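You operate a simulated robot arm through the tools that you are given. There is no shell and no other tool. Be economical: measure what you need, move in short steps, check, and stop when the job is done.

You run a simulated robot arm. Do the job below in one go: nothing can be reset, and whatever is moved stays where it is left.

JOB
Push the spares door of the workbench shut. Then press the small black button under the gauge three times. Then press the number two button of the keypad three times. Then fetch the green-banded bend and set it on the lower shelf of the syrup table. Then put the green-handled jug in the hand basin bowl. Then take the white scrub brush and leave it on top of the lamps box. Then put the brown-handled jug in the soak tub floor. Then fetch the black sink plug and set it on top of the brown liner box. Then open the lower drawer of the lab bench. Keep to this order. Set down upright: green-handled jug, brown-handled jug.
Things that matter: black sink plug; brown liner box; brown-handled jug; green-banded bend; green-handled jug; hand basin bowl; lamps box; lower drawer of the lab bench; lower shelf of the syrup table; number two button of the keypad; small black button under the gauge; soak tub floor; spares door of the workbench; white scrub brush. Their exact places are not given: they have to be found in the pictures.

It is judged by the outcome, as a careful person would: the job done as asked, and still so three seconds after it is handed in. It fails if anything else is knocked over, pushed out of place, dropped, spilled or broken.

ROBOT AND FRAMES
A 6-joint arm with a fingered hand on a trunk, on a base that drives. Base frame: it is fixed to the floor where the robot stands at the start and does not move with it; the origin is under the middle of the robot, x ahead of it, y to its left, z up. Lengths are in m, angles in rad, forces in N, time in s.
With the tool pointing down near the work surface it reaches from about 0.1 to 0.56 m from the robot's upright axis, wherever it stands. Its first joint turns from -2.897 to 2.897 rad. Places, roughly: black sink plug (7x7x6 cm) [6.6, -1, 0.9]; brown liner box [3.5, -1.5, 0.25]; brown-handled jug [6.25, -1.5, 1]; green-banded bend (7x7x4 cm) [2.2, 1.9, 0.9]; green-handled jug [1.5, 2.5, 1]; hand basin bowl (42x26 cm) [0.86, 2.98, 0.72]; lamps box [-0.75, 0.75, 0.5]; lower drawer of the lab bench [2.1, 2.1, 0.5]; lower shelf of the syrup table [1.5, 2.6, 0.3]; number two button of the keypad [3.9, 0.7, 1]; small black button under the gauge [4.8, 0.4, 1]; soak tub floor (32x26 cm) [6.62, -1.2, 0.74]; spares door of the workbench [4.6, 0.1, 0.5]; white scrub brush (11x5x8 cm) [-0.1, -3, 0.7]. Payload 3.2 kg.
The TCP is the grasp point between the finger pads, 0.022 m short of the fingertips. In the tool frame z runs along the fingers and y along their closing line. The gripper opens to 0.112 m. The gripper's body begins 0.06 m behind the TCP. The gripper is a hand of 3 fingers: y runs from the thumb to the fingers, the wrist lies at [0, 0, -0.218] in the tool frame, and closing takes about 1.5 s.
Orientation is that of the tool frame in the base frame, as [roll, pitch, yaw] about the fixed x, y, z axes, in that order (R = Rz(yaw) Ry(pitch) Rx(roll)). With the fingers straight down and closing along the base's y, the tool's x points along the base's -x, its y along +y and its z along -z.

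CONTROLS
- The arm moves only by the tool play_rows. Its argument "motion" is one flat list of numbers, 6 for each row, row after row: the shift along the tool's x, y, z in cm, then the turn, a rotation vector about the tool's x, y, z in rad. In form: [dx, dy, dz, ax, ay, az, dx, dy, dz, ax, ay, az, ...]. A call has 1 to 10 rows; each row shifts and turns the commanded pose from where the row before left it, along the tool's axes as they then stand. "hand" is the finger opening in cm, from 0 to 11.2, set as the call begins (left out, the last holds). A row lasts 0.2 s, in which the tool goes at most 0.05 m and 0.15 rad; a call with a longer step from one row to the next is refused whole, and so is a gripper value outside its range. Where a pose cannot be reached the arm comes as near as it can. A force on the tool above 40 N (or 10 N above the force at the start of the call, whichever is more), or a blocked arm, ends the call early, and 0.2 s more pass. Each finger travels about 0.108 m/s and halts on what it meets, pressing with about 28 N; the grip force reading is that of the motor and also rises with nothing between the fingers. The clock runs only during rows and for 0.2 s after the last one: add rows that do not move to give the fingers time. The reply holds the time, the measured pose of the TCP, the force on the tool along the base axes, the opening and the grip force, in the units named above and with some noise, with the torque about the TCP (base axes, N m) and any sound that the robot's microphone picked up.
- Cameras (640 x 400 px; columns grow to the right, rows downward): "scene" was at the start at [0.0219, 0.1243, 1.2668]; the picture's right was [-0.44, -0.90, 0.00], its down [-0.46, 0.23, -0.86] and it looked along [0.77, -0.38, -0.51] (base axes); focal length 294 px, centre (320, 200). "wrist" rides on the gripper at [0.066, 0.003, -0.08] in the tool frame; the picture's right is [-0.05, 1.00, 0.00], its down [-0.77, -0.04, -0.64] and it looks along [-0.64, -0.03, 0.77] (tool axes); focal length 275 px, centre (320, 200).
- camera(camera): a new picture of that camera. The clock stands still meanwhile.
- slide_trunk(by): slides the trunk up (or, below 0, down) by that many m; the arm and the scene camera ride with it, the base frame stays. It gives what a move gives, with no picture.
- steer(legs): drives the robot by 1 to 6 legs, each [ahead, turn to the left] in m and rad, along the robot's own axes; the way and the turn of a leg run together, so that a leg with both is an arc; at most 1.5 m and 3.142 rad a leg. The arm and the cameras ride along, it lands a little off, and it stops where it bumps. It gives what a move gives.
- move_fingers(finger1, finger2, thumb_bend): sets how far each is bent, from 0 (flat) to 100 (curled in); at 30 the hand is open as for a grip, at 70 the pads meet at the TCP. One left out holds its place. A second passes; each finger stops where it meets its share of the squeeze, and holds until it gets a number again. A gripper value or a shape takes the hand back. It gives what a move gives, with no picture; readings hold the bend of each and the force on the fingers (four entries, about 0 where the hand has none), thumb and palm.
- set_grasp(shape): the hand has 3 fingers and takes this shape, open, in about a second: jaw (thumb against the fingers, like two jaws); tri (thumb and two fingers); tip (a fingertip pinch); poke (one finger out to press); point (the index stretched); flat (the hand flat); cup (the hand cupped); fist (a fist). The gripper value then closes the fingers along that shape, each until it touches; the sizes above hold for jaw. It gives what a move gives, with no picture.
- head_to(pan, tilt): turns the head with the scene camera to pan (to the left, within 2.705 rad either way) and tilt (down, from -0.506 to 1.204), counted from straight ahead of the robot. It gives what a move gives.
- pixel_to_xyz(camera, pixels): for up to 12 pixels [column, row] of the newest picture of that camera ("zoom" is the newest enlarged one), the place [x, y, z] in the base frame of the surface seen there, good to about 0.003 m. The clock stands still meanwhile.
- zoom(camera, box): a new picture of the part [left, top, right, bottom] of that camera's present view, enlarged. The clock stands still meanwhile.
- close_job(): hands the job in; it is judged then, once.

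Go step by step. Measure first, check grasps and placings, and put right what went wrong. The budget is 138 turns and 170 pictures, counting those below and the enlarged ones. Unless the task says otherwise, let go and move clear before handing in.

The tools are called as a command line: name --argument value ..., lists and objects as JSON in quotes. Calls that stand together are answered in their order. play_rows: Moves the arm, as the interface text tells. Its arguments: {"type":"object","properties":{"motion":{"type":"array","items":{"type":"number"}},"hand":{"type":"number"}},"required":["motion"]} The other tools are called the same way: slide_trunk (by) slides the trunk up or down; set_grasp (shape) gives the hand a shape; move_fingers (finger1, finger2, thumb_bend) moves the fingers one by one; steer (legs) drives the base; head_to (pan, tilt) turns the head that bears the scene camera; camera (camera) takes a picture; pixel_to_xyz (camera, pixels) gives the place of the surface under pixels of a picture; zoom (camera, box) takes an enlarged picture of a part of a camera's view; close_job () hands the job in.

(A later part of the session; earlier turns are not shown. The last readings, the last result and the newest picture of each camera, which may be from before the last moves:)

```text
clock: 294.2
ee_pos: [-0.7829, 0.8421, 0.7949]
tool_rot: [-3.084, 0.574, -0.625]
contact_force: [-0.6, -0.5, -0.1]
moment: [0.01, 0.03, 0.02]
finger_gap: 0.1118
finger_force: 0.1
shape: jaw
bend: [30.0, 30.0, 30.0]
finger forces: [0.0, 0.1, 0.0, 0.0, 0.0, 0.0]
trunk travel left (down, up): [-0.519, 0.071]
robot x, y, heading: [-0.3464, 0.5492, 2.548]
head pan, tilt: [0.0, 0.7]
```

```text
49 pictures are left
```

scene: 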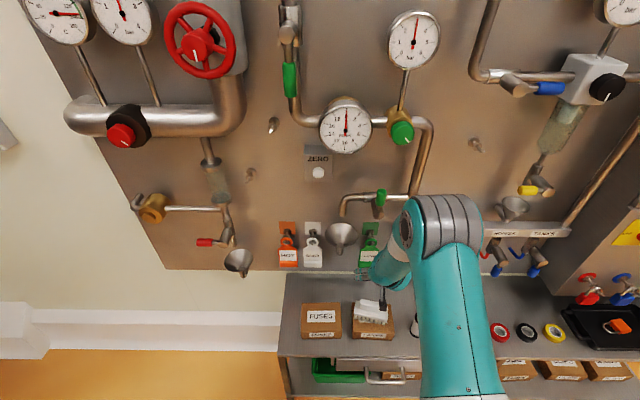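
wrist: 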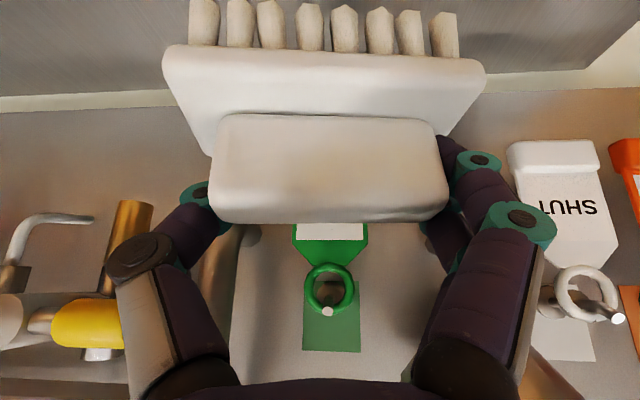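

The brush sits on the LAMPS box. Next is the far end: back off and drive down the corridor toward the soak tub.

steer --legs '[[-0.5, 0], [0, -2.321], [1.3, 0], [1.145, 0], [0, -0.855], [1.5, 0]]'

steer --legs '[[1.5, 0], [0.5, 0]]'

slide_trunk --by 0.071

head_to --pan 0.1 --tilt 0.5

camera --camera "scene"

```text
clock: 323.5
ee_pos: [4.0911, -0.3887, 0.7948]
tool_rot: [-3.084, 0.575, 2.484]
contact_force: [0.3, -0.5, 0.0]
moment: [0.0, 0.0, 0.0]
finger_gap: 0.1121
finger_force: 0.0
shape: jaw
bend: [30.0, 30.0, 30.0]
finger forces: [0.1, 0.1, 0.0, 0.0, 0.0, 0.1]
trunk travel left (down, up): [-0.519, 0.071]
robot x, y, heading: [3.6648, -0.0838, -0.626]
head pan, tilt: [0.0, 0.7]
```

```text
clock: 333.5
ee_pos: [5.7145, -1.564, 0.7942]
tool_rot: [-3.084, 0.575, 2.482]
contact_force: [-1.4, 1.0, -0.3]
moment: [0.0, 0.01, -0.02]
finger_gap: 0.1121
finger_force: 0.0
shape: jaw
bend: [30.0, 30.0, 30.0]
finger forces: [0.0, 0.1, 0.0, 0.0, 0.0, 0.0]
trunk travel left (down, up): [-0.519, 0.071]
robot x, y, heading: [5.2882, -1.258, -0.628]
head pan, tilt: [0.0, 0.7]
```

```text
clock: 334.6
ee_pos: [5.7132, -1.5636, 0.8656]
tool_rot: [-3.085, 0.575, 2.48]
contact_force: [-0.4, -0.7, 1.0]
moment: [0.01, -0.02, 0.01]
finger_gap: 0.1117
finger_force: 0.1
shape: jaw
bend: [30.0, 30.0, 30.0]
finger forces: [0.0, 0.0, 0.0, 0.0, 0.0, 0.1]
trunk travel left (down, up): [-0.59, 0.0]
robot x, y, heading: [5.2873, -1.2544, -0.634]
head pan, tilt: [0.0, 0.7]
```

```text
clock: 335.3
ee_pos: [5.7122, -1.5647, 0.8655]
tool_rot: [-3.085, 0.574, 2.481]
contact_force: [0.5, 0.0, 0.7]
moment: [-0.05, -0.01, 0.0]
finger_gap: 0.1118
finger_force: 0.0
shape: jaw
bend: [30.0, 30.0, 30.0]
finger forces: [0.0, 0.0, 0.0, 0.0, 0.1, 0.1]
trunk travel left (down, up): [-0.59, 0.0]
robot x, y, heading: [5.2906, -1.2507, -0.624]
head pan, tilt: [0.099, 0.499]
```

```text
48 pictures are left
```

scene: 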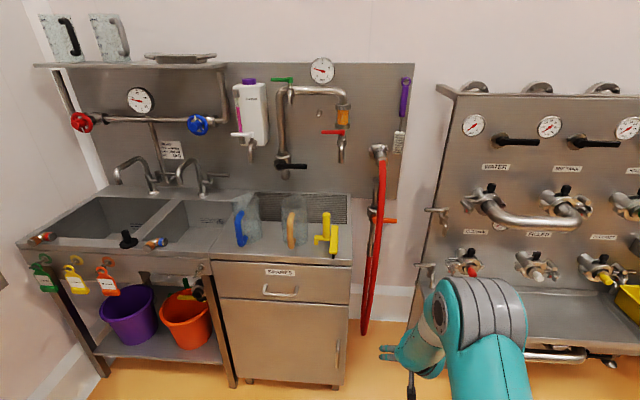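

The brown-handled jug is at (290,225), black plug at (127,238), and two sink basins at left. Measure them all.

zoom --camera "scene" --box '[20, 130, 360, 290]'

pixel_to_xyz --camera "scene" --pixels '[[291, 213], [290, 240], [127, 235], [126, 245], [215, 235], [190, 232], [110, 230], [165, 243], [280, 258], [320, 215], [237, 240], [333, 225]]'

```text
1.88 times, centred on (190, 210) of scene
```

zoom: 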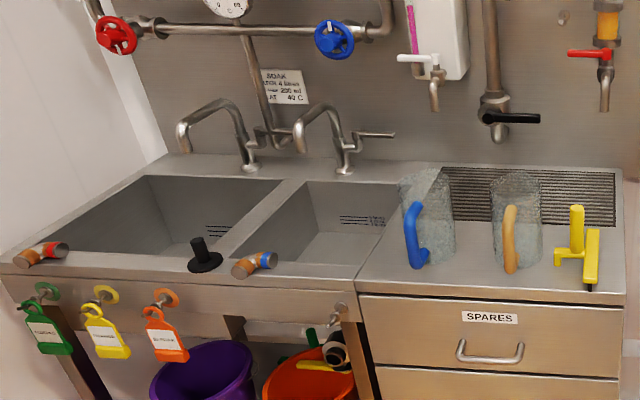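

```text
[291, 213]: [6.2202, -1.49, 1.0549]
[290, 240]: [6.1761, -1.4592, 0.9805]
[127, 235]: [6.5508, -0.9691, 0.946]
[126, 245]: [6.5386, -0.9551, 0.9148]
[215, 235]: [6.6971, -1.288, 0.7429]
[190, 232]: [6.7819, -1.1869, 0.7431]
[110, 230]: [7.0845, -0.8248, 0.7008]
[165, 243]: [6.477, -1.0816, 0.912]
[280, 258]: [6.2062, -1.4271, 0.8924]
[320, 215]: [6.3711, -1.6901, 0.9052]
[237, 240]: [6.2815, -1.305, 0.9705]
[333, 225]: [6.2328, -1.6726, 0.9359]
```

Bench front is at u≈5.83. Jug axis ≈ u 5.97, n 2.452, counter z 0.895 (rim ≈1.044). I'll raise the hand, set it vertical, and drive to face the jug.

play_rows --motion '[-2.27, 0, -3.5, 0, 0, 0, -2.27, 0, -3.5, 0, 0, 0, -2.27, 0, -3.5, 0, 0, 0, -2.27, 0, -3.5, 0, 0, 0, -2.27, 0, -3.5, 0, 0, 0, -2.27, 0, -3.5, 0, 0, 0, 0, 0, 0, 0, 0.144, 0, 0, 0, 0, 0, 0.144, 0, 0, 0, 0, 0, 0.144, 0, 0, 0, 0, 0, 0.144, -0.037]'

steer --legs '[[0, 0.899], [0.46, 0], [0, -0.903]]'

camera --camera "wrist"

camera --camera "scene"

```text
clock: 337.5
ee_pos: [5.7216, -1.5547, 1.1154]
tool_rot: [-3.091, -0.006, 2.49]
contact_force: [0.1, -1.1, 0.0]
moment: [-0.01, 0.0, -0.02]
finger_gap: 0.1118
finger_force: 0.0
shape: jaw
bend: [30.0, 30.0, 30.0]
finger forces: [0.0, 0.1, 0.0, 0.1, 0.0, 0.1]
trunk travel left (down, up): [-0.59, 0.0]
robot x, y, heading: [5.2906, -1.2606, -0.632]
head pan, tilt: [0.099, 0.499]
```

```text
clock: 344.8
ee_pos: [6.1586, -1.4406, 1.116]
tool_rot: [-3.09, -0.004, 2.481]
contact_force: [0.4, 0.1, -0.7]
moment: [-0.01, 0.01, -0.02]
finger_gap: 0.1123
finger_force: 0.0
shape: jaw
bend: [30.0, 30.0, 30.0]
finger forces: [0.0, 0.0, 0.0, 0.0, 0.0, 0.0]
trunk travel left (down, up): [-0.59, 0.0]
robot x, y, heading: [5.7284, -1.1382, -0.637]
head pan, tilt: [0.099, 0.499]
```

```text
46 pictures are left
```

wrist: 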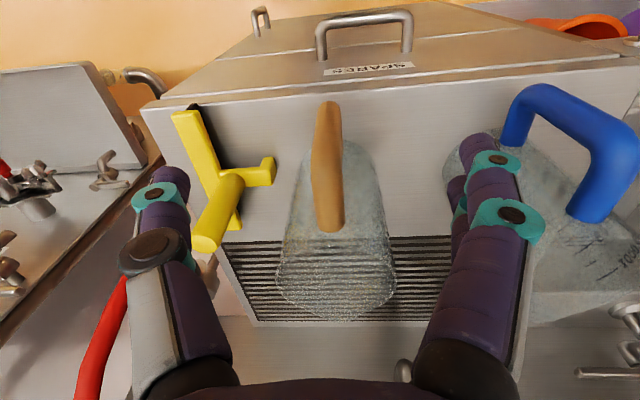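

```text
45 pictures are left
```

scene: 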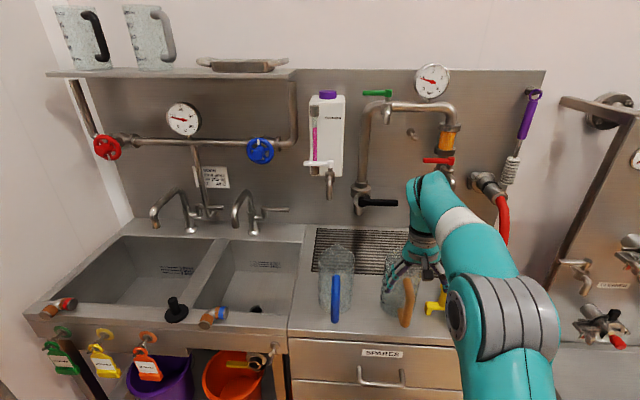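

Measure the jug rim, handle, the yellow clip and the blue jug in this view.

pixel_to_xyz --camera "wrist" --pixels '[[281, 285], [394, 285], [340, 318], [330, 228], [328, 110], [287, 240], [388, 240], [205, 240], [180, 118], [268, 165], [455, 160], [300, 310]]'

zoom --camera "wrist" --box '[240, 90, 440, 330]'

```text
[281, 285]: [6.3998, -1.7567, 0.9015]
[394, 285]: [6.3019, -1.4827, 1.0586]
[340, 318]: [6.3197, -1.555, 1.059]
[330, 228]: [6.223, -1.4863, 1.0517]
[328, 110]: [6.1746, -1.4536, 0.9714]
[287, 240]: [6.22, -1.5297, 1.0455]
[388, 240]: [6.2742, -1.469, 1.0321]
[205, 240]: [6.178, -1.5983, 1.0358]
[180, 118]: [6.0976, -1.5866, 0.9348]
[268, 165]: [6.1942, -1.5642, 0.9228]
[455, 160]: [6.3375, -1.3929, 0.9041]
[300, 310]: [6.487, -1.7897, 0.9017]
```

```text
1.67 times, centred on (340, 210) of wrist
```

zoom: 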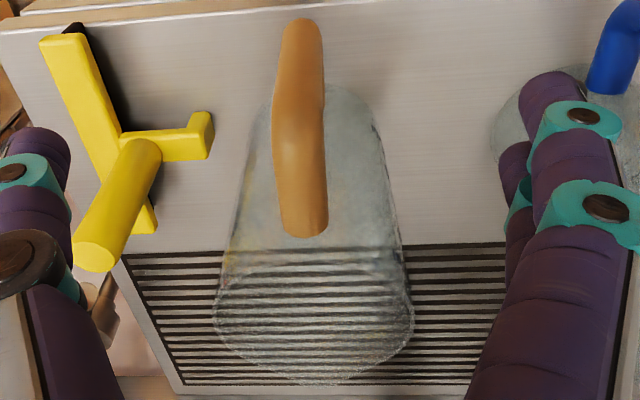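

Rim centre ≈ u 5.968, n 2.457 (6.273,−1.522), rim z ≈1.056. Drive forward 11.5 cm, then correct.

steer --legs '[[0.115, 0]]'

play_rows --motion '[-2.4, 0.35, 0, -0.05, 0, 0, 0, 0, 2.5, 0, 0, 0, 0, 0, 0, 0, 0, 0]'

camera --camera "wrist"

pixel_to_xyz --camera "wrist" --pixels '[[232, 140], [240, 140], [410, 140], [418, 140], [325, 40], [330, 225], [330, 240], [190, 100], [422, 150], [228, 150]]'

```text
clock: 346.1
ee_pos: [6.2516, -1.5088, 1.1154]
tool_rot: [-3.091, -0.003, 2.48]
contact_force: [-0.7, -0.1, 0.5]
moment: [-0.02, 0.0, -0.04]
finger_gap: 0.112
finger_force: 0.1
shape: jaw
bend: [30.0, 30.0, 30.0]
finger forces: [0.0, 0.0, 0.0, 0.0, 0.0, 0.0]
trunk travel left (down, up): [-0.59, 0.0]
robot x, y, heading: [5.8228, -1.2071, -0.635]
head pan, tilt: [0.099, 0.499]
```

```text
clock: 346.9
ee_pos: [6.2729, -1.5196, 1.0909]
tool_rot: [-3.139, -0.003, 2.479]
contact_force: [0.1, -0.1, 0.8]
moment: [0.0, 0.01, 0.02]
finger_gap: 0.1118
finger_force: 0.0
shape: jaw
bend: [30.0, 30.0, 30.0]
finger forces: [0.0, 0.0, 0.0, 0.1, 0.0, 0.0]
trunk travel left (down, up): [-0.59, 0.0]
robot x, y, heading: [5.8235, -1.2031, -0.63]
head pan, tilt: [0.099, 0.499]
```

```text
43 pictures are left
```

wrist: 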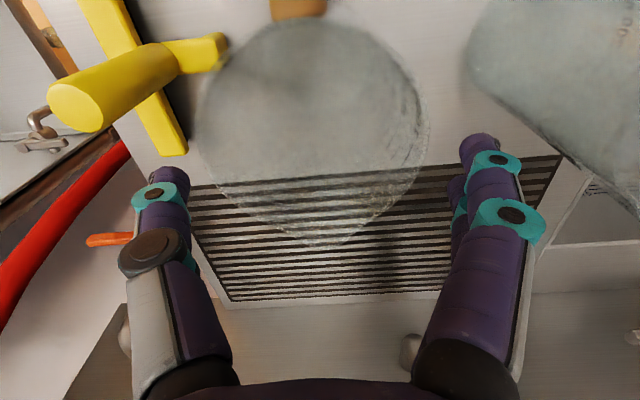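

```text
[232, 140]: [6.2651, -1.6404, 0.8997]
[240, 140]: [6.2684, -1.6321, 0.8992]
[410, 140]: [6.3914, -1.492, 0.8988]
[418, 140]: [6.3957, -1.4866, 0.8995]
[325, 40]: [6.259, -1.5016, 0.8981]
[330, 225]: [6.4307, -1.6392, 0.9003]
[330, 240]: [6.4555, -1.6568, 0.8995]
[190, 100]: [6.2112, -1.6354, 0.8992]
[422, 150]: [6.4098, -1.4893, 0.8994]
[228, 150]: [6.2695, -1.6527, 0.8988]
```

Rim centre is ~0.6 cm toward the thumb; shift 0.6 cm that way, descend 4.4 cm to just below the rim, and close.

play_rows --motion '[0, -0.6, 0, 0, 0, 0, 0, 0, 1.5, 0, 0, 0, 0, 0, 1.5, 0, 0, 0, 0, 0, 1.3, 0, 0, 0, 0, 0, 0, 0, 0, 0]'

camera --camera "wrist"

```text
clock: 348.1
ee_pos: [6.2683, -1.5244, 1.0484]
tool_rot: [-3.139, -0.001, 2.48]
contact_force: [0.9, 0.4, 8.3]
moment: [0.06, 0.09, 0.12]
finger_gap: 0.1117
finger_force: 0.0
shape: jaw
bend: [29.0, 30.0, 30.0]
finger forces: [3.9, 0.2, 0.1, 0.0, 4.0, 0.0]
trunk travel left (down, up): [-0.59, 0.0]
robot x, y, heading: [5.8186, -1.2032, -0.631]
head pan, tilt: [0.099, 0.499]
```

```text
42 pictures are left
```

wrist: 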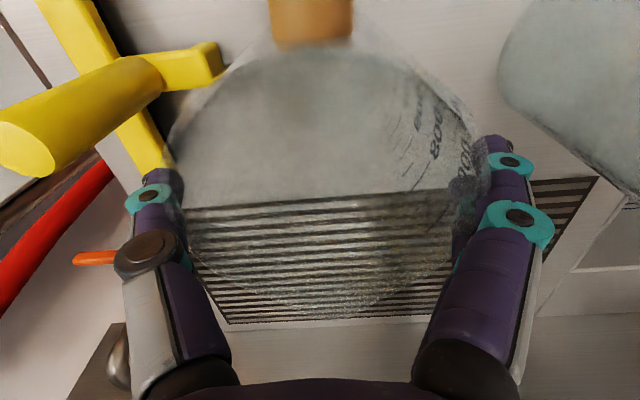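

Balanced light contact on both sides. Close and lift.

play_rows --motion '[0, 0, 0, 0, 0, 0, 0, 0, 0, 0, 0, 0, 0, 0, 0, 0, 0, 0, 0, 0, 0, 0, 0, 0, 0, 0, 0, 0, 0, 0]' --hand 5

play_rows --motion '[0, 0, -1, 0, 0, 0, 0, 0, -2, 0, 0, 0, 0, 0, -2.5, 0, 0, 0, 0, 0, -2.5, 0, 0, 0, 0, 0, 0, 0, 0, 0]'

camera --camera "scene"

```text
clock: 349.2
ee_pos: [6.2684, -1.5243, 1.0473]
tool_rot: [-3.139, -0.002, 2.48]
contact_force: [1.2, 1.2, 1.9]
moment: [0.16, -0.29, -0.01]
finger_gap: 0.0944
finger_force: 28.1
shape: jaw
bend: [56.0, 63.0, 48.0]
finger forces: [22.8, 16.6, 0.0, 0.0, 34.1, 0.0]
trunk travel left (down, up): [-0.59, 0.0]
robot x, y, heading: [5.824, -1.2051, -0.638]
head pan, tilt: [0.099, 0.499]
```

```text
clock: 350.4
ee_pos: [6.2686, -1.5249, 1.1284]
tool_rot: [-3.14, -0.002, 2.482]
contact_force: [0.0, 0.1, -1.6]
moment: [-0.05, -0.02, -0.02]
finger_gap: 0.0941
finger_force: 28.3
shape: jaw
bend: [56.0, 63.0, 48.0]
finger forces: [21.0, 16.0, 0.0, 0.0, 33.2, 0.0]
trunk travel left (down, up): [-0.59, 0.0]
robot x, y, heading: [5.8224, -1.2061, -0.633]
head pan, tilt: [0.099, 0.499]
```

```text
41 pictures are left
```

scene: 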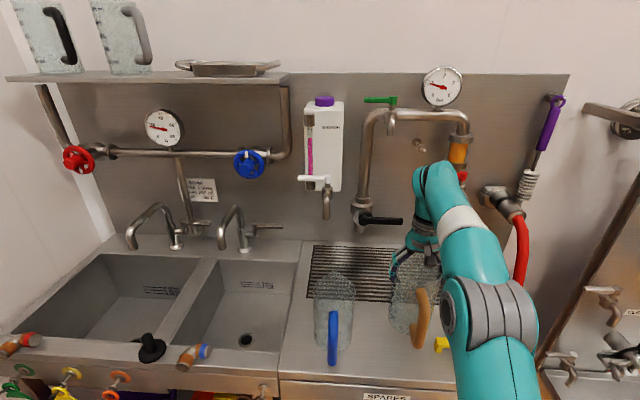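

Jug is lifted. Measure the tub edges and faucet now, then back off 0.35 m and look left for space near the corner.

pixel_to_xyz --camera "scene" --pixels '[[205, 290], [300, 280], [235, 348], [275, 345], [250, 262], [225, 243], [231, 212], [243, 330], [195, 355], [290, 330], [215, 330], [246, 342]]'

steer --legs '[[-0.35, 0]]'

head_to --pan 1.5 --tilt 0.6

camera --camera "scene"

pixel_to_xyz --camera "scene" --pixels '[[100, 300], [200, 300], [320, 300], [320, 200], [400, 200], [450, 300], [240, 200], [500, 250]]'

```text
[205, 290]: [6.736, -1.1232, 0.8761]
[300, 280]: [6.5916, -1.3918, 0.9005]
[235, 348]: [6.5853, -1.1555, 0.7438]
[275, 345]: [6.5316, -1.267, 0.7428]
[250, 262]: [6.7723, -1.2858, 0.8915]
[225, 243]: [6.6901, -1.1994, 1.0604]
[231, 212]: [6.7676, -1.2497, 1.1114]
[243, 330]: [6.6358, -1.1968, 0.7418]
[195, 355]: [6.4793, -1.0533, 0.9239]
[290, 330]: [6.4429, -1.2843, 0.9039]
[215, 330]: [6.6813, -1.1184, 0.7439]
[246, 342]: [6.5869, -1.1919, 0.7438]
```

```text
clock: 352.7
ee_pos: [5.9854, -1.3154, 1.1277]
tool_rot: [3.141, -0.004, 2.481]
contact_force: [0.5, -1.0, -2.1]
moment: [-0.03, 0.0, 0.0]
finger_gap: 0.094
finger_force: 27.8
shape: jaw
bend: [56.0, 63.0, 48.0]
finger forces: [21.0, 15.8, 0.0, 0.1, 33.1, 0.0]
trunk travel left (down, up): [-0.59, 0.0]
robot x, y, heading: [5.5383, -0.9966, -0.638]
head pan, tilt: [0.099, 0.499]
```

```text
clock: 354.2
ee_pos: [5.9864, -1.3166, 1.128]
tool_rot: [-3.139, -0.004, 2.482]
contact_force: [-1.1, 0.0, -1.5]
moment: [-0.03, -0.04, -0.03]
finger_gap: 0.0939
finger_force: 27.6
shape: jaw
bend: [56.0, 63.0, 48.0]
finger forces: [20.8, 15.9, 0.0, 0.0, 33.2, 0.1]
trunk travel left (down, up): [-0.59, 0.0]
robot x, y, heading: [5.5393, -0.9928, -0.635]
head pan, tilt: [1.499, 0.6]
```

```text
40 pictures are left
```

scene: 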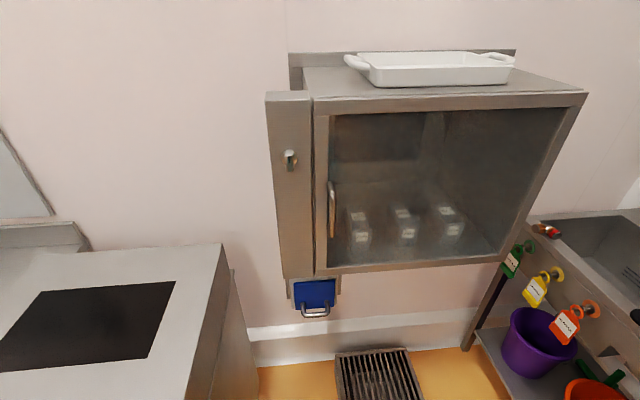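

```text
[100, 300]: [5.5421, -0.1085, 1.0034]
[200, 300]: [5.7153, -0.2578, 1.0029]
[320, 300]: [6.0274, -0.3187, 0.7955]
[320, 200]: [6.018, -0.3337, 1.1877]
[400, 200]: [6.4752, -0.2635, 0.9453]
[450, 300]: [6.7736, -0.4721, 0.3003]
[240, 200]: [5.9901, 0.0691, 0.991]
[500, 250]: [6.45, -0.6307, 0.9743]
```

Stove right edge is at u≈4.8 and the glass cabinet at n≥3.27, so there's room. Drive to face the soak tub (robot at u 5.265, n 2.837).

steer --legs '[[0, 1.096], [0.432, 0], [0, -1.089]]'

head_to --pan 0.1 --tilt 0.75

camera --camera "scene"

```text
clock: 359.3
ee_pos: [6.3068, -0.6179, 1.0985]
tool_rot: [-3.128, -0.124, -2.709]
contact_force: [0.7, -1.2, -1.6]
moment: [0.09, -0.04, 0.03]
finger_gap: 0.0924
finger_force: 28.1
shape: jaw
bend: [56.0, 65.0, 49.0]
finger forces: [19.5, 15.8, 0.0, 0.0, 31.4, 0.1]
trunk travel left (down, up): [-0.59, 0.0]
robot x, y, heading: [5.8775, -0.8283, 0.454]
head pan, tilt: [1.499, 0.6]
stopped in leg 2: the force on the tool passed its limit at 53 N (the readings are from after the stop); the commanded pose is now the measured one
```

```text
clock: 360.9
ee_pos: [6.3094, -0.6218, 1.1]
tool_rot: [-3.113, -0.118, -2.697]
contact_force: [0.5, -0.8, -1.5]
moment: [0.03, -0.03, -0.02]
finger_gap: 0.0927
finger_force: 28.1
shape: jaw
bend: [56.0, 65.0, 49.0]
finger forces: [19.6, 15.9, 0.1, 0.0, 31.2, 0.1]
trunk travel left (down, up): [-0.59, 0.0]
robot x, y, heading: [5.8734, -0.8308, 0.453]
head pan, tilt: [0.099, 0.75]
```

```text
39 pictures are left
```

scene: 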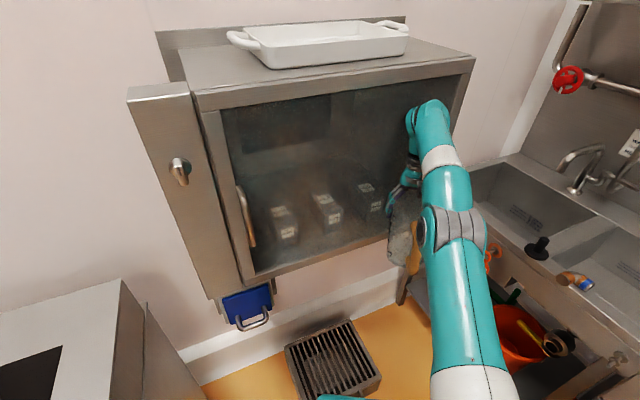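

The jug touched the wall cabinet (53 N stop); it's still held. Back off 6 cm and turn right to face the tub, then inspect the jug.

steer --legs '[[-0.07, 0], [0, -1.081]]'

camera --camera "scene"

camera --camera "wrist"

```text
clock: 361.5
ee_pos: [6.2938, -0.6364, 1.0043]
tool_rot: [-3.119, -0.23, -2.707]
contact_force: [-0.5, -0.6, -1.3]
moment: [0.02, -0.03, 0.02]
finger_gap: 0.0923
finger_force: 27.7
shape: jaw
bend: [56.0, 65.0, 49.0]
finger forces: [18.3, 15.2, 0.1, 0.0, 29.0, 0.1]
trunk travel left (down, up): [-0.59, 0.0]
robot x, y, heading: [5.8728, -0.8352, 0.444]
head pan, tilt: [0.099, 0.75]
stopped in leg 1: the robot was blocked; the commanded pose is now the measured one
```

```text
38 pictures are left
```

scene: 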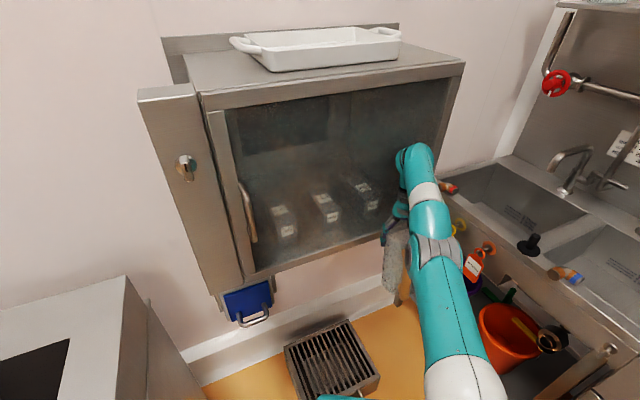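

```text
37 pictures are left
```

wrist: 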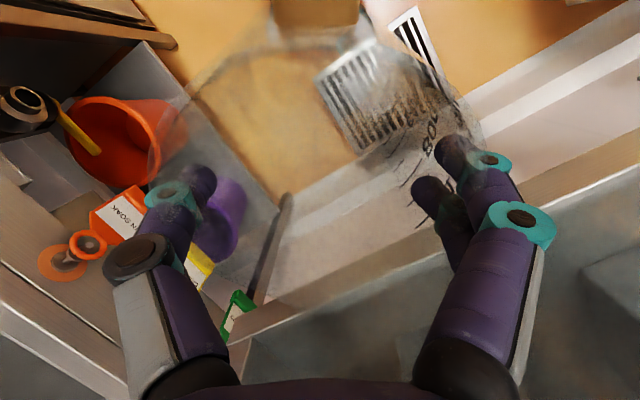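

The forearm is pressing the cabinet and sagging. I'll pull the hand back toward the robot in small moves and retry reversing.

play_rows --motion '[1, 0, 0, 0, 0, 0, 1.5, 0, 0, 0, 0, 0, 2, 0, 0, 0, 0, 0]'

steer --legs '[[-0.1, 0]]'

steer --legs '[[-0.1, 0]]'

```text
clock: 361.8
ee_pos: [6.2813, -0.6442, 0.9626]
tool_rot: [-3.114, -0.303, -2.7]
contact_force: [0.2, -1.2, -2.1]
moment: [0.06, -0.09, -0.01]
finger_gap: 0.0919
finger_force: 28.0
shape: jaw
bend: [56.0, 66.0, 50.0]
finger forces: [16.8, 14.7, 0.0, 0.0, 27.4, 0.0]
trunk travel left (down, up): [-0.59, 0.0]
robot x, y, heading: [5.8721, -0.8323, 0.439]
head pan, tilt: [0.099, 0.75]
stopped in row 1: the arm was blocked; the commanded pose is now the measured one
```

```text
clock: 362.6
ee_pos: [6.2528, -0.6571, 0.849]
tool_rot: [-3.114, -0.455, -2.708]
contact_force: [-0.4, 0.3, -1.6]
moment: [0.06, -0.11, 0.02]
finger_gap: 0.0921
finger_force: 27.9
shape: jaw
bend: [55.0, 66.0, 49.0]
finger forces: [16.4, 14.3, 0.0, 0.0, 27.2, 0.0]
trunk travel left (down, up): [-0.59, 0.0]
robot x, y, heading: [5.861, -0.8366, 0.436]
head pan, tilt: [0.099, 0.75]
stopped in leg 1: the robot was blocked; the commanded pose is now the measured one
```

```text
clock: 363.7
ee_pos: [6.2453, -0.6578, 0.8476]
tool_rot: [-3.115, -0.459, -2.71]
contact_force: [0.6, -0.9, -1.7]
moment: [0.05, -0.09, 0.05]
finger_gap: 0.0919
finger_force: 28.1
shape: jaw
bend: [56.0, 66.0, 49.0]
finger forces: [16.4, 14.3, 0.0, 0.1, 27.1, 0.0]
trunk travel left (down, up): [-0.59, 0.0]
robot x, y, heading: [5.7758, -0.8782, 0.432]
head pan, tilt: [0.099, 0.75]
```

Freed. Reverse a bit more, level the hand (pitch −0.46→0), raise it, then turn to face the tub.

steer --legs '[[-0.1, 0]]'

play_rows --motion '[0, 0, 0, 0, -0.115, 0, 0, 0, 0, 0, -0.115, 0, 0, 0, 0, 0, -0.115, 0, 0, 0, 0, 0, -0.114, 0, 0, 0, -4.5, 0, 0, 0, 0, 0, -4.5, 0, 0, 0, 0, 0, -4.5, 0, 0, 0, 0, 0, -4.5, 0, 0, 0, 0, 0, -4.5, 0, 0, 0, 0, 0, -4.5, 0, 0, 0]'

steer --legs '[[0, -1.06]]'

camera --camera "scene"

camera --camera "wrist"

```text
clock: 364.9
ee_pos: [6.1553, -0.7013, 0.8473]
tool_rot: [-3.117, -0.457, -2.709]
contact_force: [-0.9, 0.6, -1.1]
moment: [0.08, -0.1, -0.01]
finger_gap: 0.092
finger_force: 28.0
shape: jaw
bend: [56.0, 66.0, 49.0]
finger forces: [16.5, 14.2, 0.1, 0.0, 27.1, 0.1]
trunk travel left (down, up): [-0.59, 0.0]
robot x, y, heading: [5.6846, -0.9187, 0.436]
head pan, tilt: [0.099, 0.75]
```

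```text
clock: 367.1
ee_pos: [6.1529, -0.6948, 1.1171]
tool_rot: [-3.118, -0.001, -2.698]
contact_force: [0.6, 0.4, -2.7]
moment: [0.03, -0.04, -0.03]
finger_gap: 0.0919
finger_force: 28.0
shape: jaw
bend: [56.0, 67.0, 49.0]
finger forces: [15.4, 13.5, 0.0, 0.0, 25.6, 0.1]
trunk travel left (down, up): [-0.59, 0.0]
robot x, y, heading: [5.6848, -0.92, 0.439]
head pan, tilt: [0.099, 0.75]
```

```text
clock: 370.2
ee_pos: [6.11, -1.2218, 1.117]
tool_rot: [-3.118, -0.001, 2.52]
contact_force: [0.0, -0.1, -1.6]
moment: [-0.02, -0.08, 0.0]
finger_gap: 0.0919
finger_force: 27.9
shape: jaw
bend: [56.0, 67.0, 49.0]
finger forces: [15.2, 13.4, 0.0, 0.0, 25.5, 0.1]
trunk travel left (down, up): [-0.59, 0.0]
robot x, y, heading: [5.6825, -0.9213, -0.627]
head pan, tilt: [0.099, 0.75]
```

```text
36 pictures are left
```

scene: 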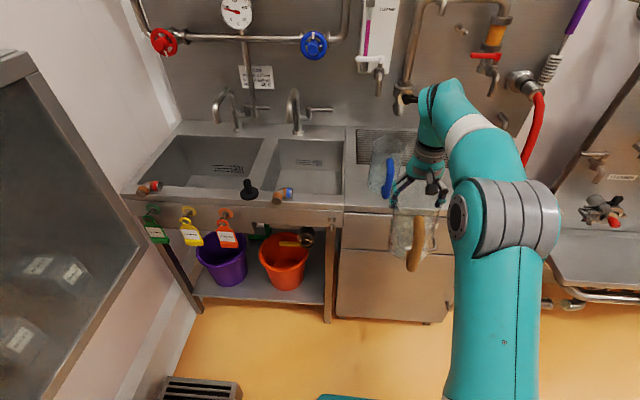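

```text
35 pictures are left
```

wrist: 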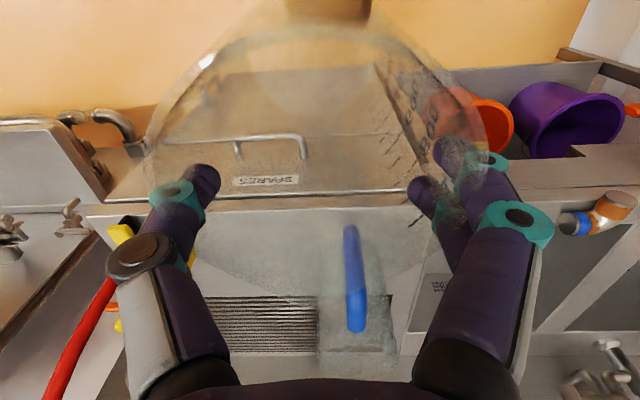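

I'll shift the hand left 23.5 cm with the arm (already clear of the blue jug), raise 3 cm and zoom to check that the jug hangs upright.

play_rows --motion '[1.5, 3.9, -1, 0, 0, 0, 1.5, 3.9, -1, 0, 0, 0, 0, 3.9, -1, 0, 0, 0, 0, 3.9, 0, 0, 0, 0, 0, 3.9, 0, 0, 0, 0, 0, 3.8, 0, 0, 0, 0]'

zoom --camera "scene" --box '[230, 100, 470, 300]'

```text
clock: 371.6
ee_pos: [6.2222, -1.0125, 1.1412]
tool_rot: [-3.119, -0.003, 2.521]
contact_force: [-0.4, 0.3, -2.3]
moment: [-0.05, -0.02, -0.02]
finger_gap: 0.0917
finger_force: 27.9
shape: jaw
bend: [56.0, 67.0, 49.0]
finger forces: [15.4, 13.7, 0.1, 0.0, 25.6, 0.0]
trunk travel left (down, up): [-0.59, 0.0]
robot x, y, heading: [5.684, -0.9215, -0.63]
head pan, tilt: [0.099, 0.75]
```

```text
2.00 times, centred on (350, 200) of scene
```

zoom: 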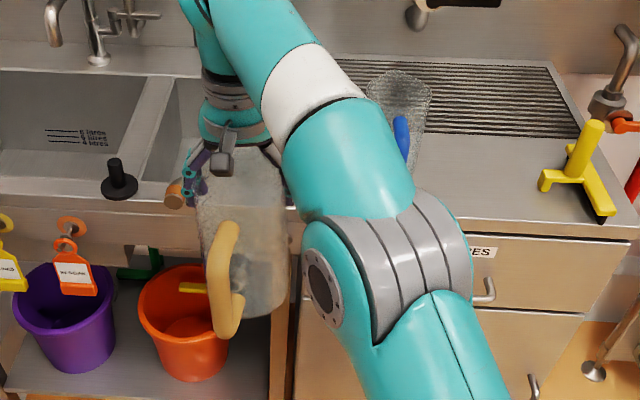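

The jug is held, leaning only slightly. Drive 0.43 m in over the tub and check the placement.

steer --legs '[[0.43, 0]]'

play_rows --motion '[-1, 0, 0, -0.1, 0, 0, 0, 0, 3, 0, 0, 0, 0, 0, 3, 0, 0, 0, 0, 0, 3, 0, 0, 0]'

zoom --camera "scene" --box '[180, 120, 420, 320]'

camera --camera "wrist"

```text
clock: 374.2
ee_pos: [6.5677, -1.2687, 1.1423]
tool_rot: [-3.119, -0.002, 2.519]
contact_force: [-0.2, 0.2, -1.5]
moment: [0.0, -0.07, 0.04]
finger_gap: 0.0919
finger_force: 28.4
shape: jaw
bend: [56.0, 67.0, 49.0]
finger forces: [15.4, 13.5, 0.0, 0.0, 25.5, 0.0]
trunk travel left (down, up): [-0.59, 0.0]
robot x, y, heading: [6.032, -1.1718, -0.628]
head pan, tilt: [0.099, 0.75]
```

```text
clock: 375.2
ee_pos: [6.5804, -1.2686, 1.0511]
tool_rot: [3.064, -0.001, 2.518]
contact_force: [0.3, 0.2, -1.4]
moment: [-0.07, -0.02, 0.02]
finger_gap: 0.0918
finger_force: 28.5
shape: jaw
bend: [56.0, 67.0, 49.0]
finger forces: [15.3, 13.4, 0.0, 0.1, 25.5, 0.0]
trunk travel left (down, up): [-0.59, 0.0]
robot x, y, heading: [6.0314, -1.1746, -0.628]
head pan, tilt: [0.099, 0.75]
```

```text
2.00 times, centred on (300, 220) of scene
```

zoom: 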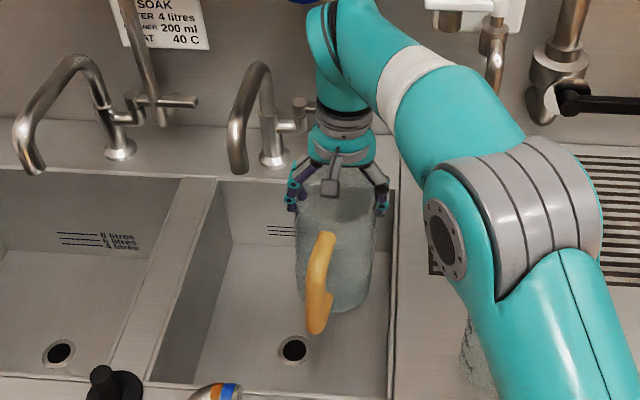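

```text
32 pictures are left
```

wrist: 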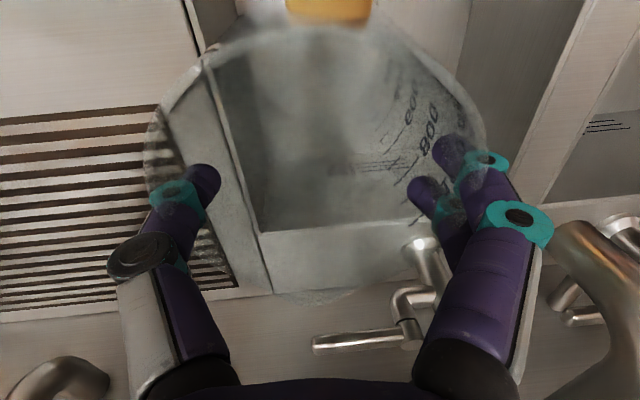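

Position is good; shift 1.8 cm left for thumb clearance to the tub's right wall and lower most of the way.

play_rows --motion '[0, 1.8, 0, 0, 0, 0, 0, 0, 3, 0, 0, 0, 0, 0, 3, 0, 0, 0, 0, 0, 3, 0, 0, 0, 0, 0, 2, 0, 0, 0, 0, 0, 1, 0, 0, 0, 0, 0, 0.5, 0, 0, 0]'

zoom --camera "scene" --box '[200, 150, 400, 330]'

```text
clock: 376.8
ee_pos: [6.5945, -1.2466, 0.9279]
tool_rot: [3.067, -0.003, 2.518]
contact_force: [0.7, -0.3, -0.9]
moment: [-0.02, -0.06, -0.02]
finger_gap: 0.0918
finger_force: 27.8
shape: jaw
bend: [56.0, 67.0, 49.0]
finger forces: [15.3, 13.4, 0.0, 0.0, 25.5, 0.0]
trunk travel left (down, up): [-0.59, 0.0]
robot x, y, heading: [6.0289, -1.1731, -0.635]
head pan, tilt: [0.099, 0.75]
```

```text
2.22 times, centred on (300, 240) of scene
```

zoom: 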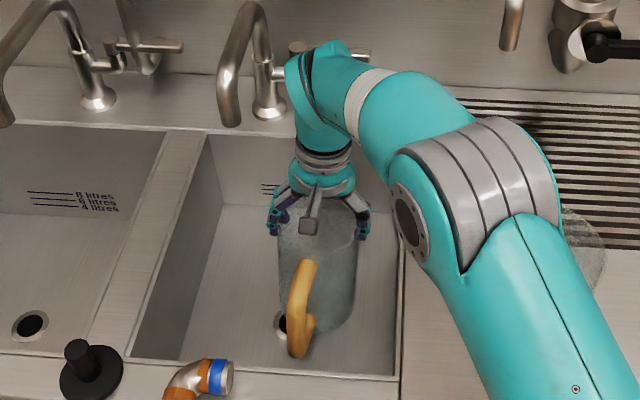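

I'll lower onto the floor in small steps, open, and rise; then check.

play_rows --motion '[0, 0, 0.6, 0, 0, 0, 0, 0, 0.6, 0, 0, 0, 0, 0, 0.6, 0, 0, 0, 0, 0, 0.5, 0, 0, 0, 0, 0, 0.5, 0, 0, 0, 0, 0, 0.5, 0, 0, 0, 0, 0, 0.4, 0, 0, 0, 0, 0, 0.4, 0, 0, 0]'

zoom --camera "scene" --box '[200, 150, 400, 330]'

```text
clock: 378.6
ee_pos: [6.5975, -1.2437, 0.8917]
tool_rot: [3.061, 0.003, 2.519]
contact_force: [-2.9, 1.6, 16.8]
moment: [-0.33, 0.18, -0.03]
finger_gap: 0.0914
finger_force: 28.2
shape: jaw
bend: [56.0, 67.0, 49.0]
finger forces: [16.4, 13.5, 0.1, 0.1, 24.8, 0.1]
trunk travel left (down, up): [-0.59, 0.0]
robot x, y, heading: [6.0286, -1.1769, -0.637]
head pan, tilt: [0.099, 0.75]
```

```text
2.22 times, centred on (300, 240) of scene
```

zoom: 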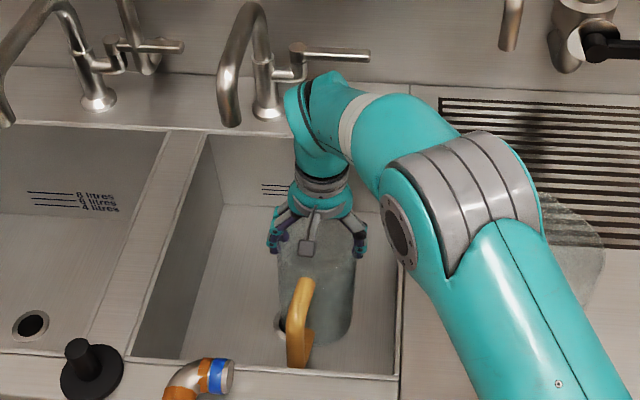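

Contact (17 N). Release with all fingers opened, rise, pull back and swing left toward the plug, then look.

move_fingers --finger1 18 --finger2 18 --thumb_bend 18

play_rows --motion '[0, 0, -1, 0, 0, 0, 0, 0, -2, 0, 0, 0, 0, 0, -4, 0, 0, 0, 0, 0, -4.5, 0, 0, 0, 0, 0, -4.5, 0, 0, 0, 0, 0, -4.5, 0, 0, 0, 0, 0, -3.5, 0.08, 0, 0]'

play_rows --motion '[4.8, 0, 0, 0, 0, 0, 4.8, 0, 0, 0, 0, 0, 4.8, 0, 0, 0, 0, 0, 4.6, 0, 0, 0, 0, 0, 0, 4.2, 0, 0, 0, 0, 0, 4.2, 0, 0, 0, 0, 0, 4.2, 0, 0, 0, 0, 0, 4.2, 0, 0, 0, 0, 0, 4.2, 0, 0, 0, 0]' --hand 9

camera --camera "wrist"

zoom --camera "scene" --box '[160, 120, 440, 350]'

pixel_to_xyz --camera "zoom" --pixels '[[160, 300], [160, 310], [165, 330], [145, 330], [185, 330], [165, 345]]'

```text
clock: 379.6
ee_pos: [6.5971, -1.2444, 0.8881]
tool_rot: [3.064, 0.0, 2.518]
contact_force: [-0.1, 0.1, 0.4]
moment: [-0.01, -0.01, -0.02]
finger_gap: 0.132
finger_force: 0.2
shape: fingers
bend: [18.0, 18.0, 18.0]
finger forces: [0.0, 0.1, 0.0, 0.0, 0.0, 0.0]
trunk travel left (down, up): [-0.59, 0.0]
robot x, y, heading: [6.0299, -1.1747, -0.629]
head pan, tilt: [0.099, 0.75]
```

```text
clock: 381.2
ee_pos: [6.5877, -1.2583, 1.1255]
tool_rot: [3.14, -0.003, 2.517]
contact_force: [0.3, 0.9, 0.5]
moment: [-0.02, 0.03, -0.03]
finger_gap: 0.1325
finger_force: 0.1
shape: fingers
bend: [18.0, 18.0, 18.0]
finger forces: [0.0, 0.1, 0.0, 0.1, 0.0, 0.0]
trunk travel left (down, up): [-0.59, 0.0]
robot x, y, heading: [6.0309, -1.1734, -0.634]
head pan, tilt: [0.099, 0.75]
```

```text
clock: 383.2
ee_pos: [6.5943, -1.1024, 1.0842]
tool_rot: [-3.142, -0.001, 2.516]
contact_force: [-0.3, 0.1, -0.6]
moment: [-0.08, 0.0, -0.01]
finger_gap: 0.0902
finger_force: 0.0
shape: jaw
bend: [59.0, 59.0, 55.0]
finger forces: [0.0, 0.0, 0.0, 0.0, 0.1, 0.2]
out of reach, approached as far as the arm can: row 1, 2, 3, 4, 5, 6, 7, 8, 9
trunk travel left (down, up): [-0.59, 0.0]
robot x, y, heading: [6.0311, -1.1713, -0.631]
head pan, tilt: [0.099, 0.75]
```

```text
29 pictures are left
```

wrist: 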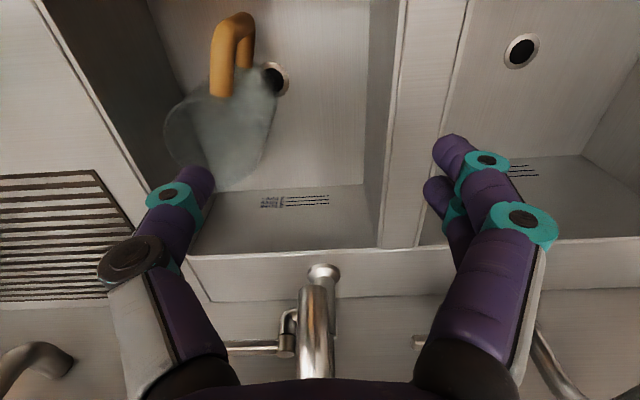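

```text
1.74 times, centred on (300, 235) of scene
```

zoom: 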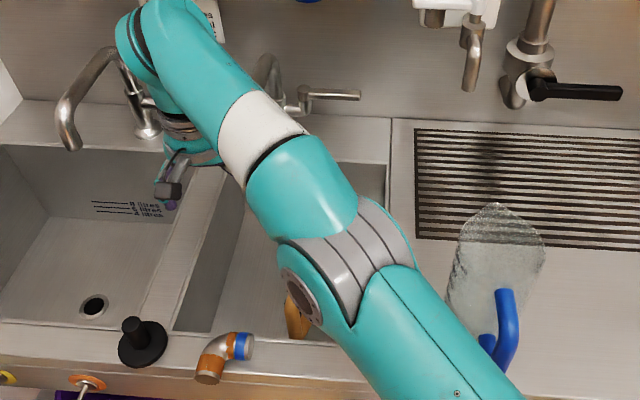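

```text
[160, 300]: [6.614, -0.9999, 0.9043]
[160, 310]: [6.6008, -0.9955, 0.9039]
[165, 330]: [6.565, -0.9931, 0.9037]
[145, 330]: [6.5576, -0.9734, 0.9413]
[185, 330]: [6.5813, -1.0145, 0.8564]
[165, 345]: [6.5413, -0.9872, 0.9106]
```

The brown-handled jug stands in the tub. Turning the base left by 0.24 should put the hand right over the plug (6.557,−0.972); do that, narrow the opening, lower partway and look.

steer --legs '[[0, 0.24]]'

play_rows --motion '[0, 0, 3, 0, 0, 0, 0, 0, 2.5, 0, 0, 0, 0, 0, 0, 0, 0, 0]' --hand 6

camera --camera "wrist"

zoom --camera "scene" --box '[160, 120, 440, 350]'

```text
clock: 384.4
ee_pos: [6.563, -0.9732, 1.0848]
tool_rot: [3.141, -0.002, 2.757]
contact_force: [0.1, 0.4, 0.2]
moment: [0.01, -0.04, -0.03]
finger_gap: 0.0905
finger_force: 0.0
shape: jaw
bend: [59.0, 59.0, 55.0]
finger forces: [0.0, 0.1, 0.0, 0.0, 0.0, 0.1]
trunk travel left (down, up): [-0.59, 0.0]
robot x, y, heading: [6.0283, -1.177, -0.394]
head pan, tilt: [0.099, 0.75]
```

```text
clock: 385.2
ee_pos: [6.5619, -0.9742, 1.0299]
tool_rot: [3.14, -0.002, 2.755]
contact_force: [0.2, 0.8, 1.0]
moment: [0.04, 0.03, 0.02]
finger_gap: 0.0605
finger_force: 0.2
shape: jaw
bend: [72.0, 72.0, 70.0]
finger forces: [0.0, 0.0, 0.0, 0.0, 0.1, 0.0]
trunk travel left (down, up): [-0.59, 0.0]
robot x, y, heading: [6.0326, -1.1715, -0.389]
head pan, tilt: [0.099, 0.75]
```

```text
27 pictures are left
```

wrist: 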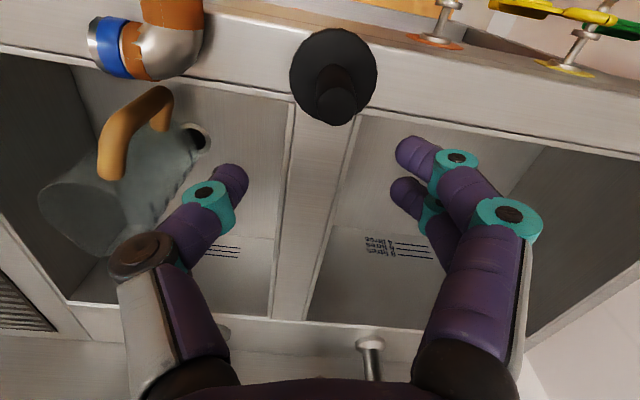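

```text
1.74 times, centred on (300, 235) of scene
```

zoom: 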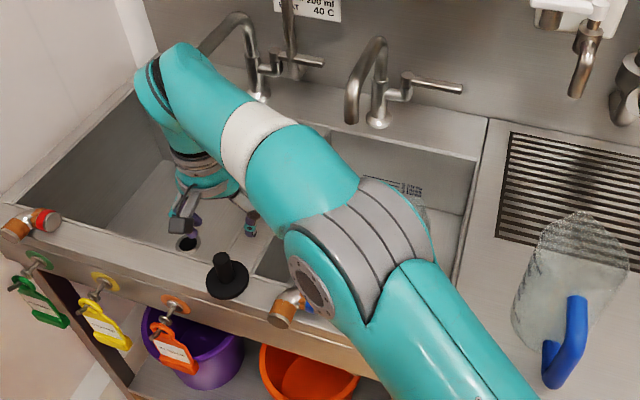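

pixel_to_xyz --camera "wrist" --pixels '[[337, 100], [330, 80], [293, 75], [376, 75], [334, 32], [340, 112], [165, 40]]'

```text
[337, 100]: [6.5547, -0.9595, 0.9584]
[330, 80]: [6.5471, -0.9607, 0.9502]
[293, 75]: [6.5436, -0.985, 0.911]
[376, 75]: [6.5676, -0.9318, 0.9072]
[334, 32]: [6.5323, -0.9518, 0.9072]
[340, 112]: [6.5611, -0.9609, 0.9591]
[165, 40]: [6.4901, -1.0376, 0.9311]
```

Knob axis is (6.556,−0.959), top z 0.959. Centre, descend, close and lift.

play_rows --motion '[1.12, 1.19, 0, 0, 0, 0, 0, 0, 3, 0, 0, 0, 0, 0, 3, 0, 0, 0, 0, 0, 3, 0, 0, 0, 0, 0, 0, 0, 0, 0]'

play_rows --motion '[0, 0, 0, 0, 0, 0, 0, 0, 0, 0, 0, 0, 0, 0, 0, 0, 0, 0, 0, 0, 0, 0, 0, 0, 0, 0, 0, 0, 0, 0, 0, 0, 0, 0, 0, 0]' --hand 0

play_rows --motion '[0, 0, -2, 0, 0, 0, 0, 0, -4, 0, 0, 0, 0, 0, -4, 0, 0, 0, 0, 0, -4, 0, 0, 0]'

camera --camera "wrist"

```text
clock: 386.4
ee_pos: [6.556, -0.9567, 0.9394]
tool_rot: [3.14, -0.001, 2.756]
contact_force: [-0.8, 0.1, -1.0]
moment: [0.01, -0.01, 0.02]
finger_gap: 0.0607
finger_force: 0.0
shape: jaw
bend: [72.0, 72.0, 70.0]
finger forces: [0.1, 0.2, 0.0, 0.1, 0.0, 0.1]
trunk travel left (down, up): [-0.59, 0.0]
robot x, y, heading: [6.0316, -1.1747, -0.388]
head pan, tilt: [0.099, 0.75]
```

```text
clock: 387.8
ee_pos: [6.5562, -0.9574, 0.94]
tool_rot: [3.141, -0.002, 2.755]
contact_force: [0.0, -0.3, 0.3]
moment: [0.01, -0.01, -0.02]
finger_gap: 0.0125
finger_force: 27.4
shape: jaw
bend: [70.0, 72.0, 70.0]
finger forces: [9.7, 13.1, 0.0, 0.1, 21.0, 0.0]
trunk travel left (down, up): [-0.59, 0.0]
robot x, y, heading: [6.0305, -1.1754, -0.394]
head pan, tilt: [0.099, 0.75]
```

```text
clock: 388.8
ee_pos: [6.5563, -0.958, 1.0801]
tool_rot: [3.141, -0.002, 2.755]
contact_force: [0.5, 0.2, -0.2]
moment: [-0.03, 0.02, -0.02]
finger_gap: 0.0119
finger_force: 27.5
shape: jaw
bend: [70.0, 72.0, 71.0]
finger forces: [9.0, 14.3, 0.0, 0.0, 21.7, 0.0]
trunk travel left (down, up): [-0.59, 0.0]
robot x, y, heading: [6.0283, -1.1738, -0.386]
head pan, tilt: [0.099, 0.75]
```

```text
25 pictures are left
```

wrist: 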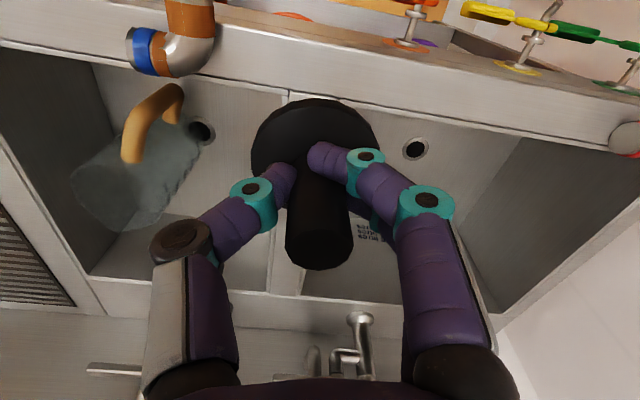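

The plug is held by its knob. Back off and drive to the second table (brown liner box near (3.5,−1.5)), stopping in front of it, and look.

steer --legs '[[-0.35, 0], [0, -2.774], [1.0, 0], [0.85, 0], [0, 0.96]]'

head_to --pan 0.0 --tilt 0.75

camera --camera "scene"

```text
clock: 409.0
ee_pos: [3.9365, -1.566, 1.0808]
tool_rot: [3.14, -0.002, 0.947]
contact_force: [0.0, 0.1, -1.0]
moment: [-0.01, -0.02, 0.01]
finger_gap: 0.0117
finger_force: 27.9
shape: jaw
bend: [70.0, 72.0, 71.0]
finger forces: [8.6, 13.2, 0.0, 0.1, 20.7, 0.0]
trunk travel left (down, up): [-0.59, 0.0]
robot x, y, heading: [3.852, -1.0047, -2.201]
head pan, tilt: [0.099, 0.75]
```

```text
clock: 409.7
ee_pos: [3.9355, -1.5668, 1.0802]
tool_rot: [3.14, -0.002, 0.947]
contact_force: [0.6, 0.0, -0.8]
moment: [-0.01, 0.0, 0.0]
finger_gap: 0.0118
finger_force: 27.4
shape: jaw
bend: [70.0, 72.0, 71.0]
finger forces: [8.6, 13.4, 0.0, 0.0, 20.7, 0.0]
trunk travel left (down, up): [-0.59, 0.0]
robot x, y, heading: [3.848, -1.0088, -2.204]
head pan, tilt: [0.0, 0.75]
```

```text
24 pictures are left
```

scene: 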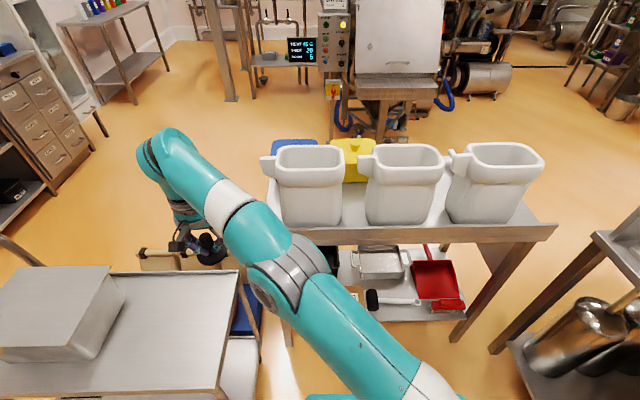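

The canister table is ahead; the box is probably on its lower shelf partly behind the arm. Zoom and measure shelf points.

zoom --camera "scene" --box '[220, 220, 500, 370]'

pixel_to_xyz --camera "scene" --pixels '[[356, 292], [350, 288], [400, 235], [555, 230], [420, 300], [340, 316], [450, 320], [335, 270], [240, 270], [230, 380], [373, 298], [290, 230]]'

```text
2.29 times, centred on (360, 295) of scene
```

zoom: 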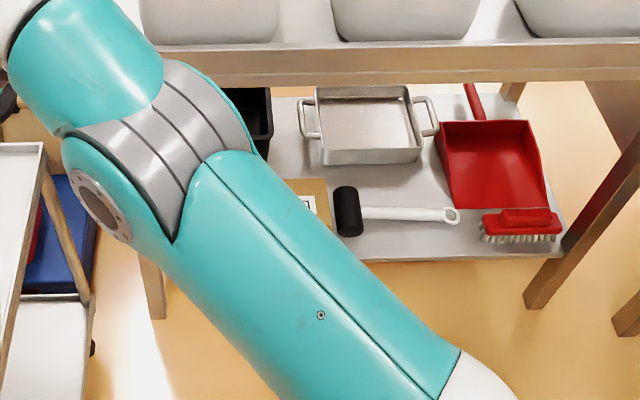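

```text
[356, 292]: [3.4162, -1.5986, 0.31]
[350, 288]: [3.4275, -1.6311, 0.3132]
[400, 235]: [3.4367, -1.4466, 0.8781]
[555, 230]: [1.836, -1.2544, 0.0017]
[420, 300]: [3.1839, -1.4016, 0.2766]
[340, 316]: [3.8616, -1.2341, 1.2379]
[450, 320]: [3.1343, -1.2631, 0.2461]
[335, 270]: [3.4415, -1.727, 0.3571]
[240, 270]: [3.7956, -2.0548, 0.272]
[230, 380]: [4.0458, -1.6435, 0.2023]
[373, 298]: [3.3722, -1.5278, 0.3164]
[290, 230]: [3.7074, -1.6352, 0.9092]
```

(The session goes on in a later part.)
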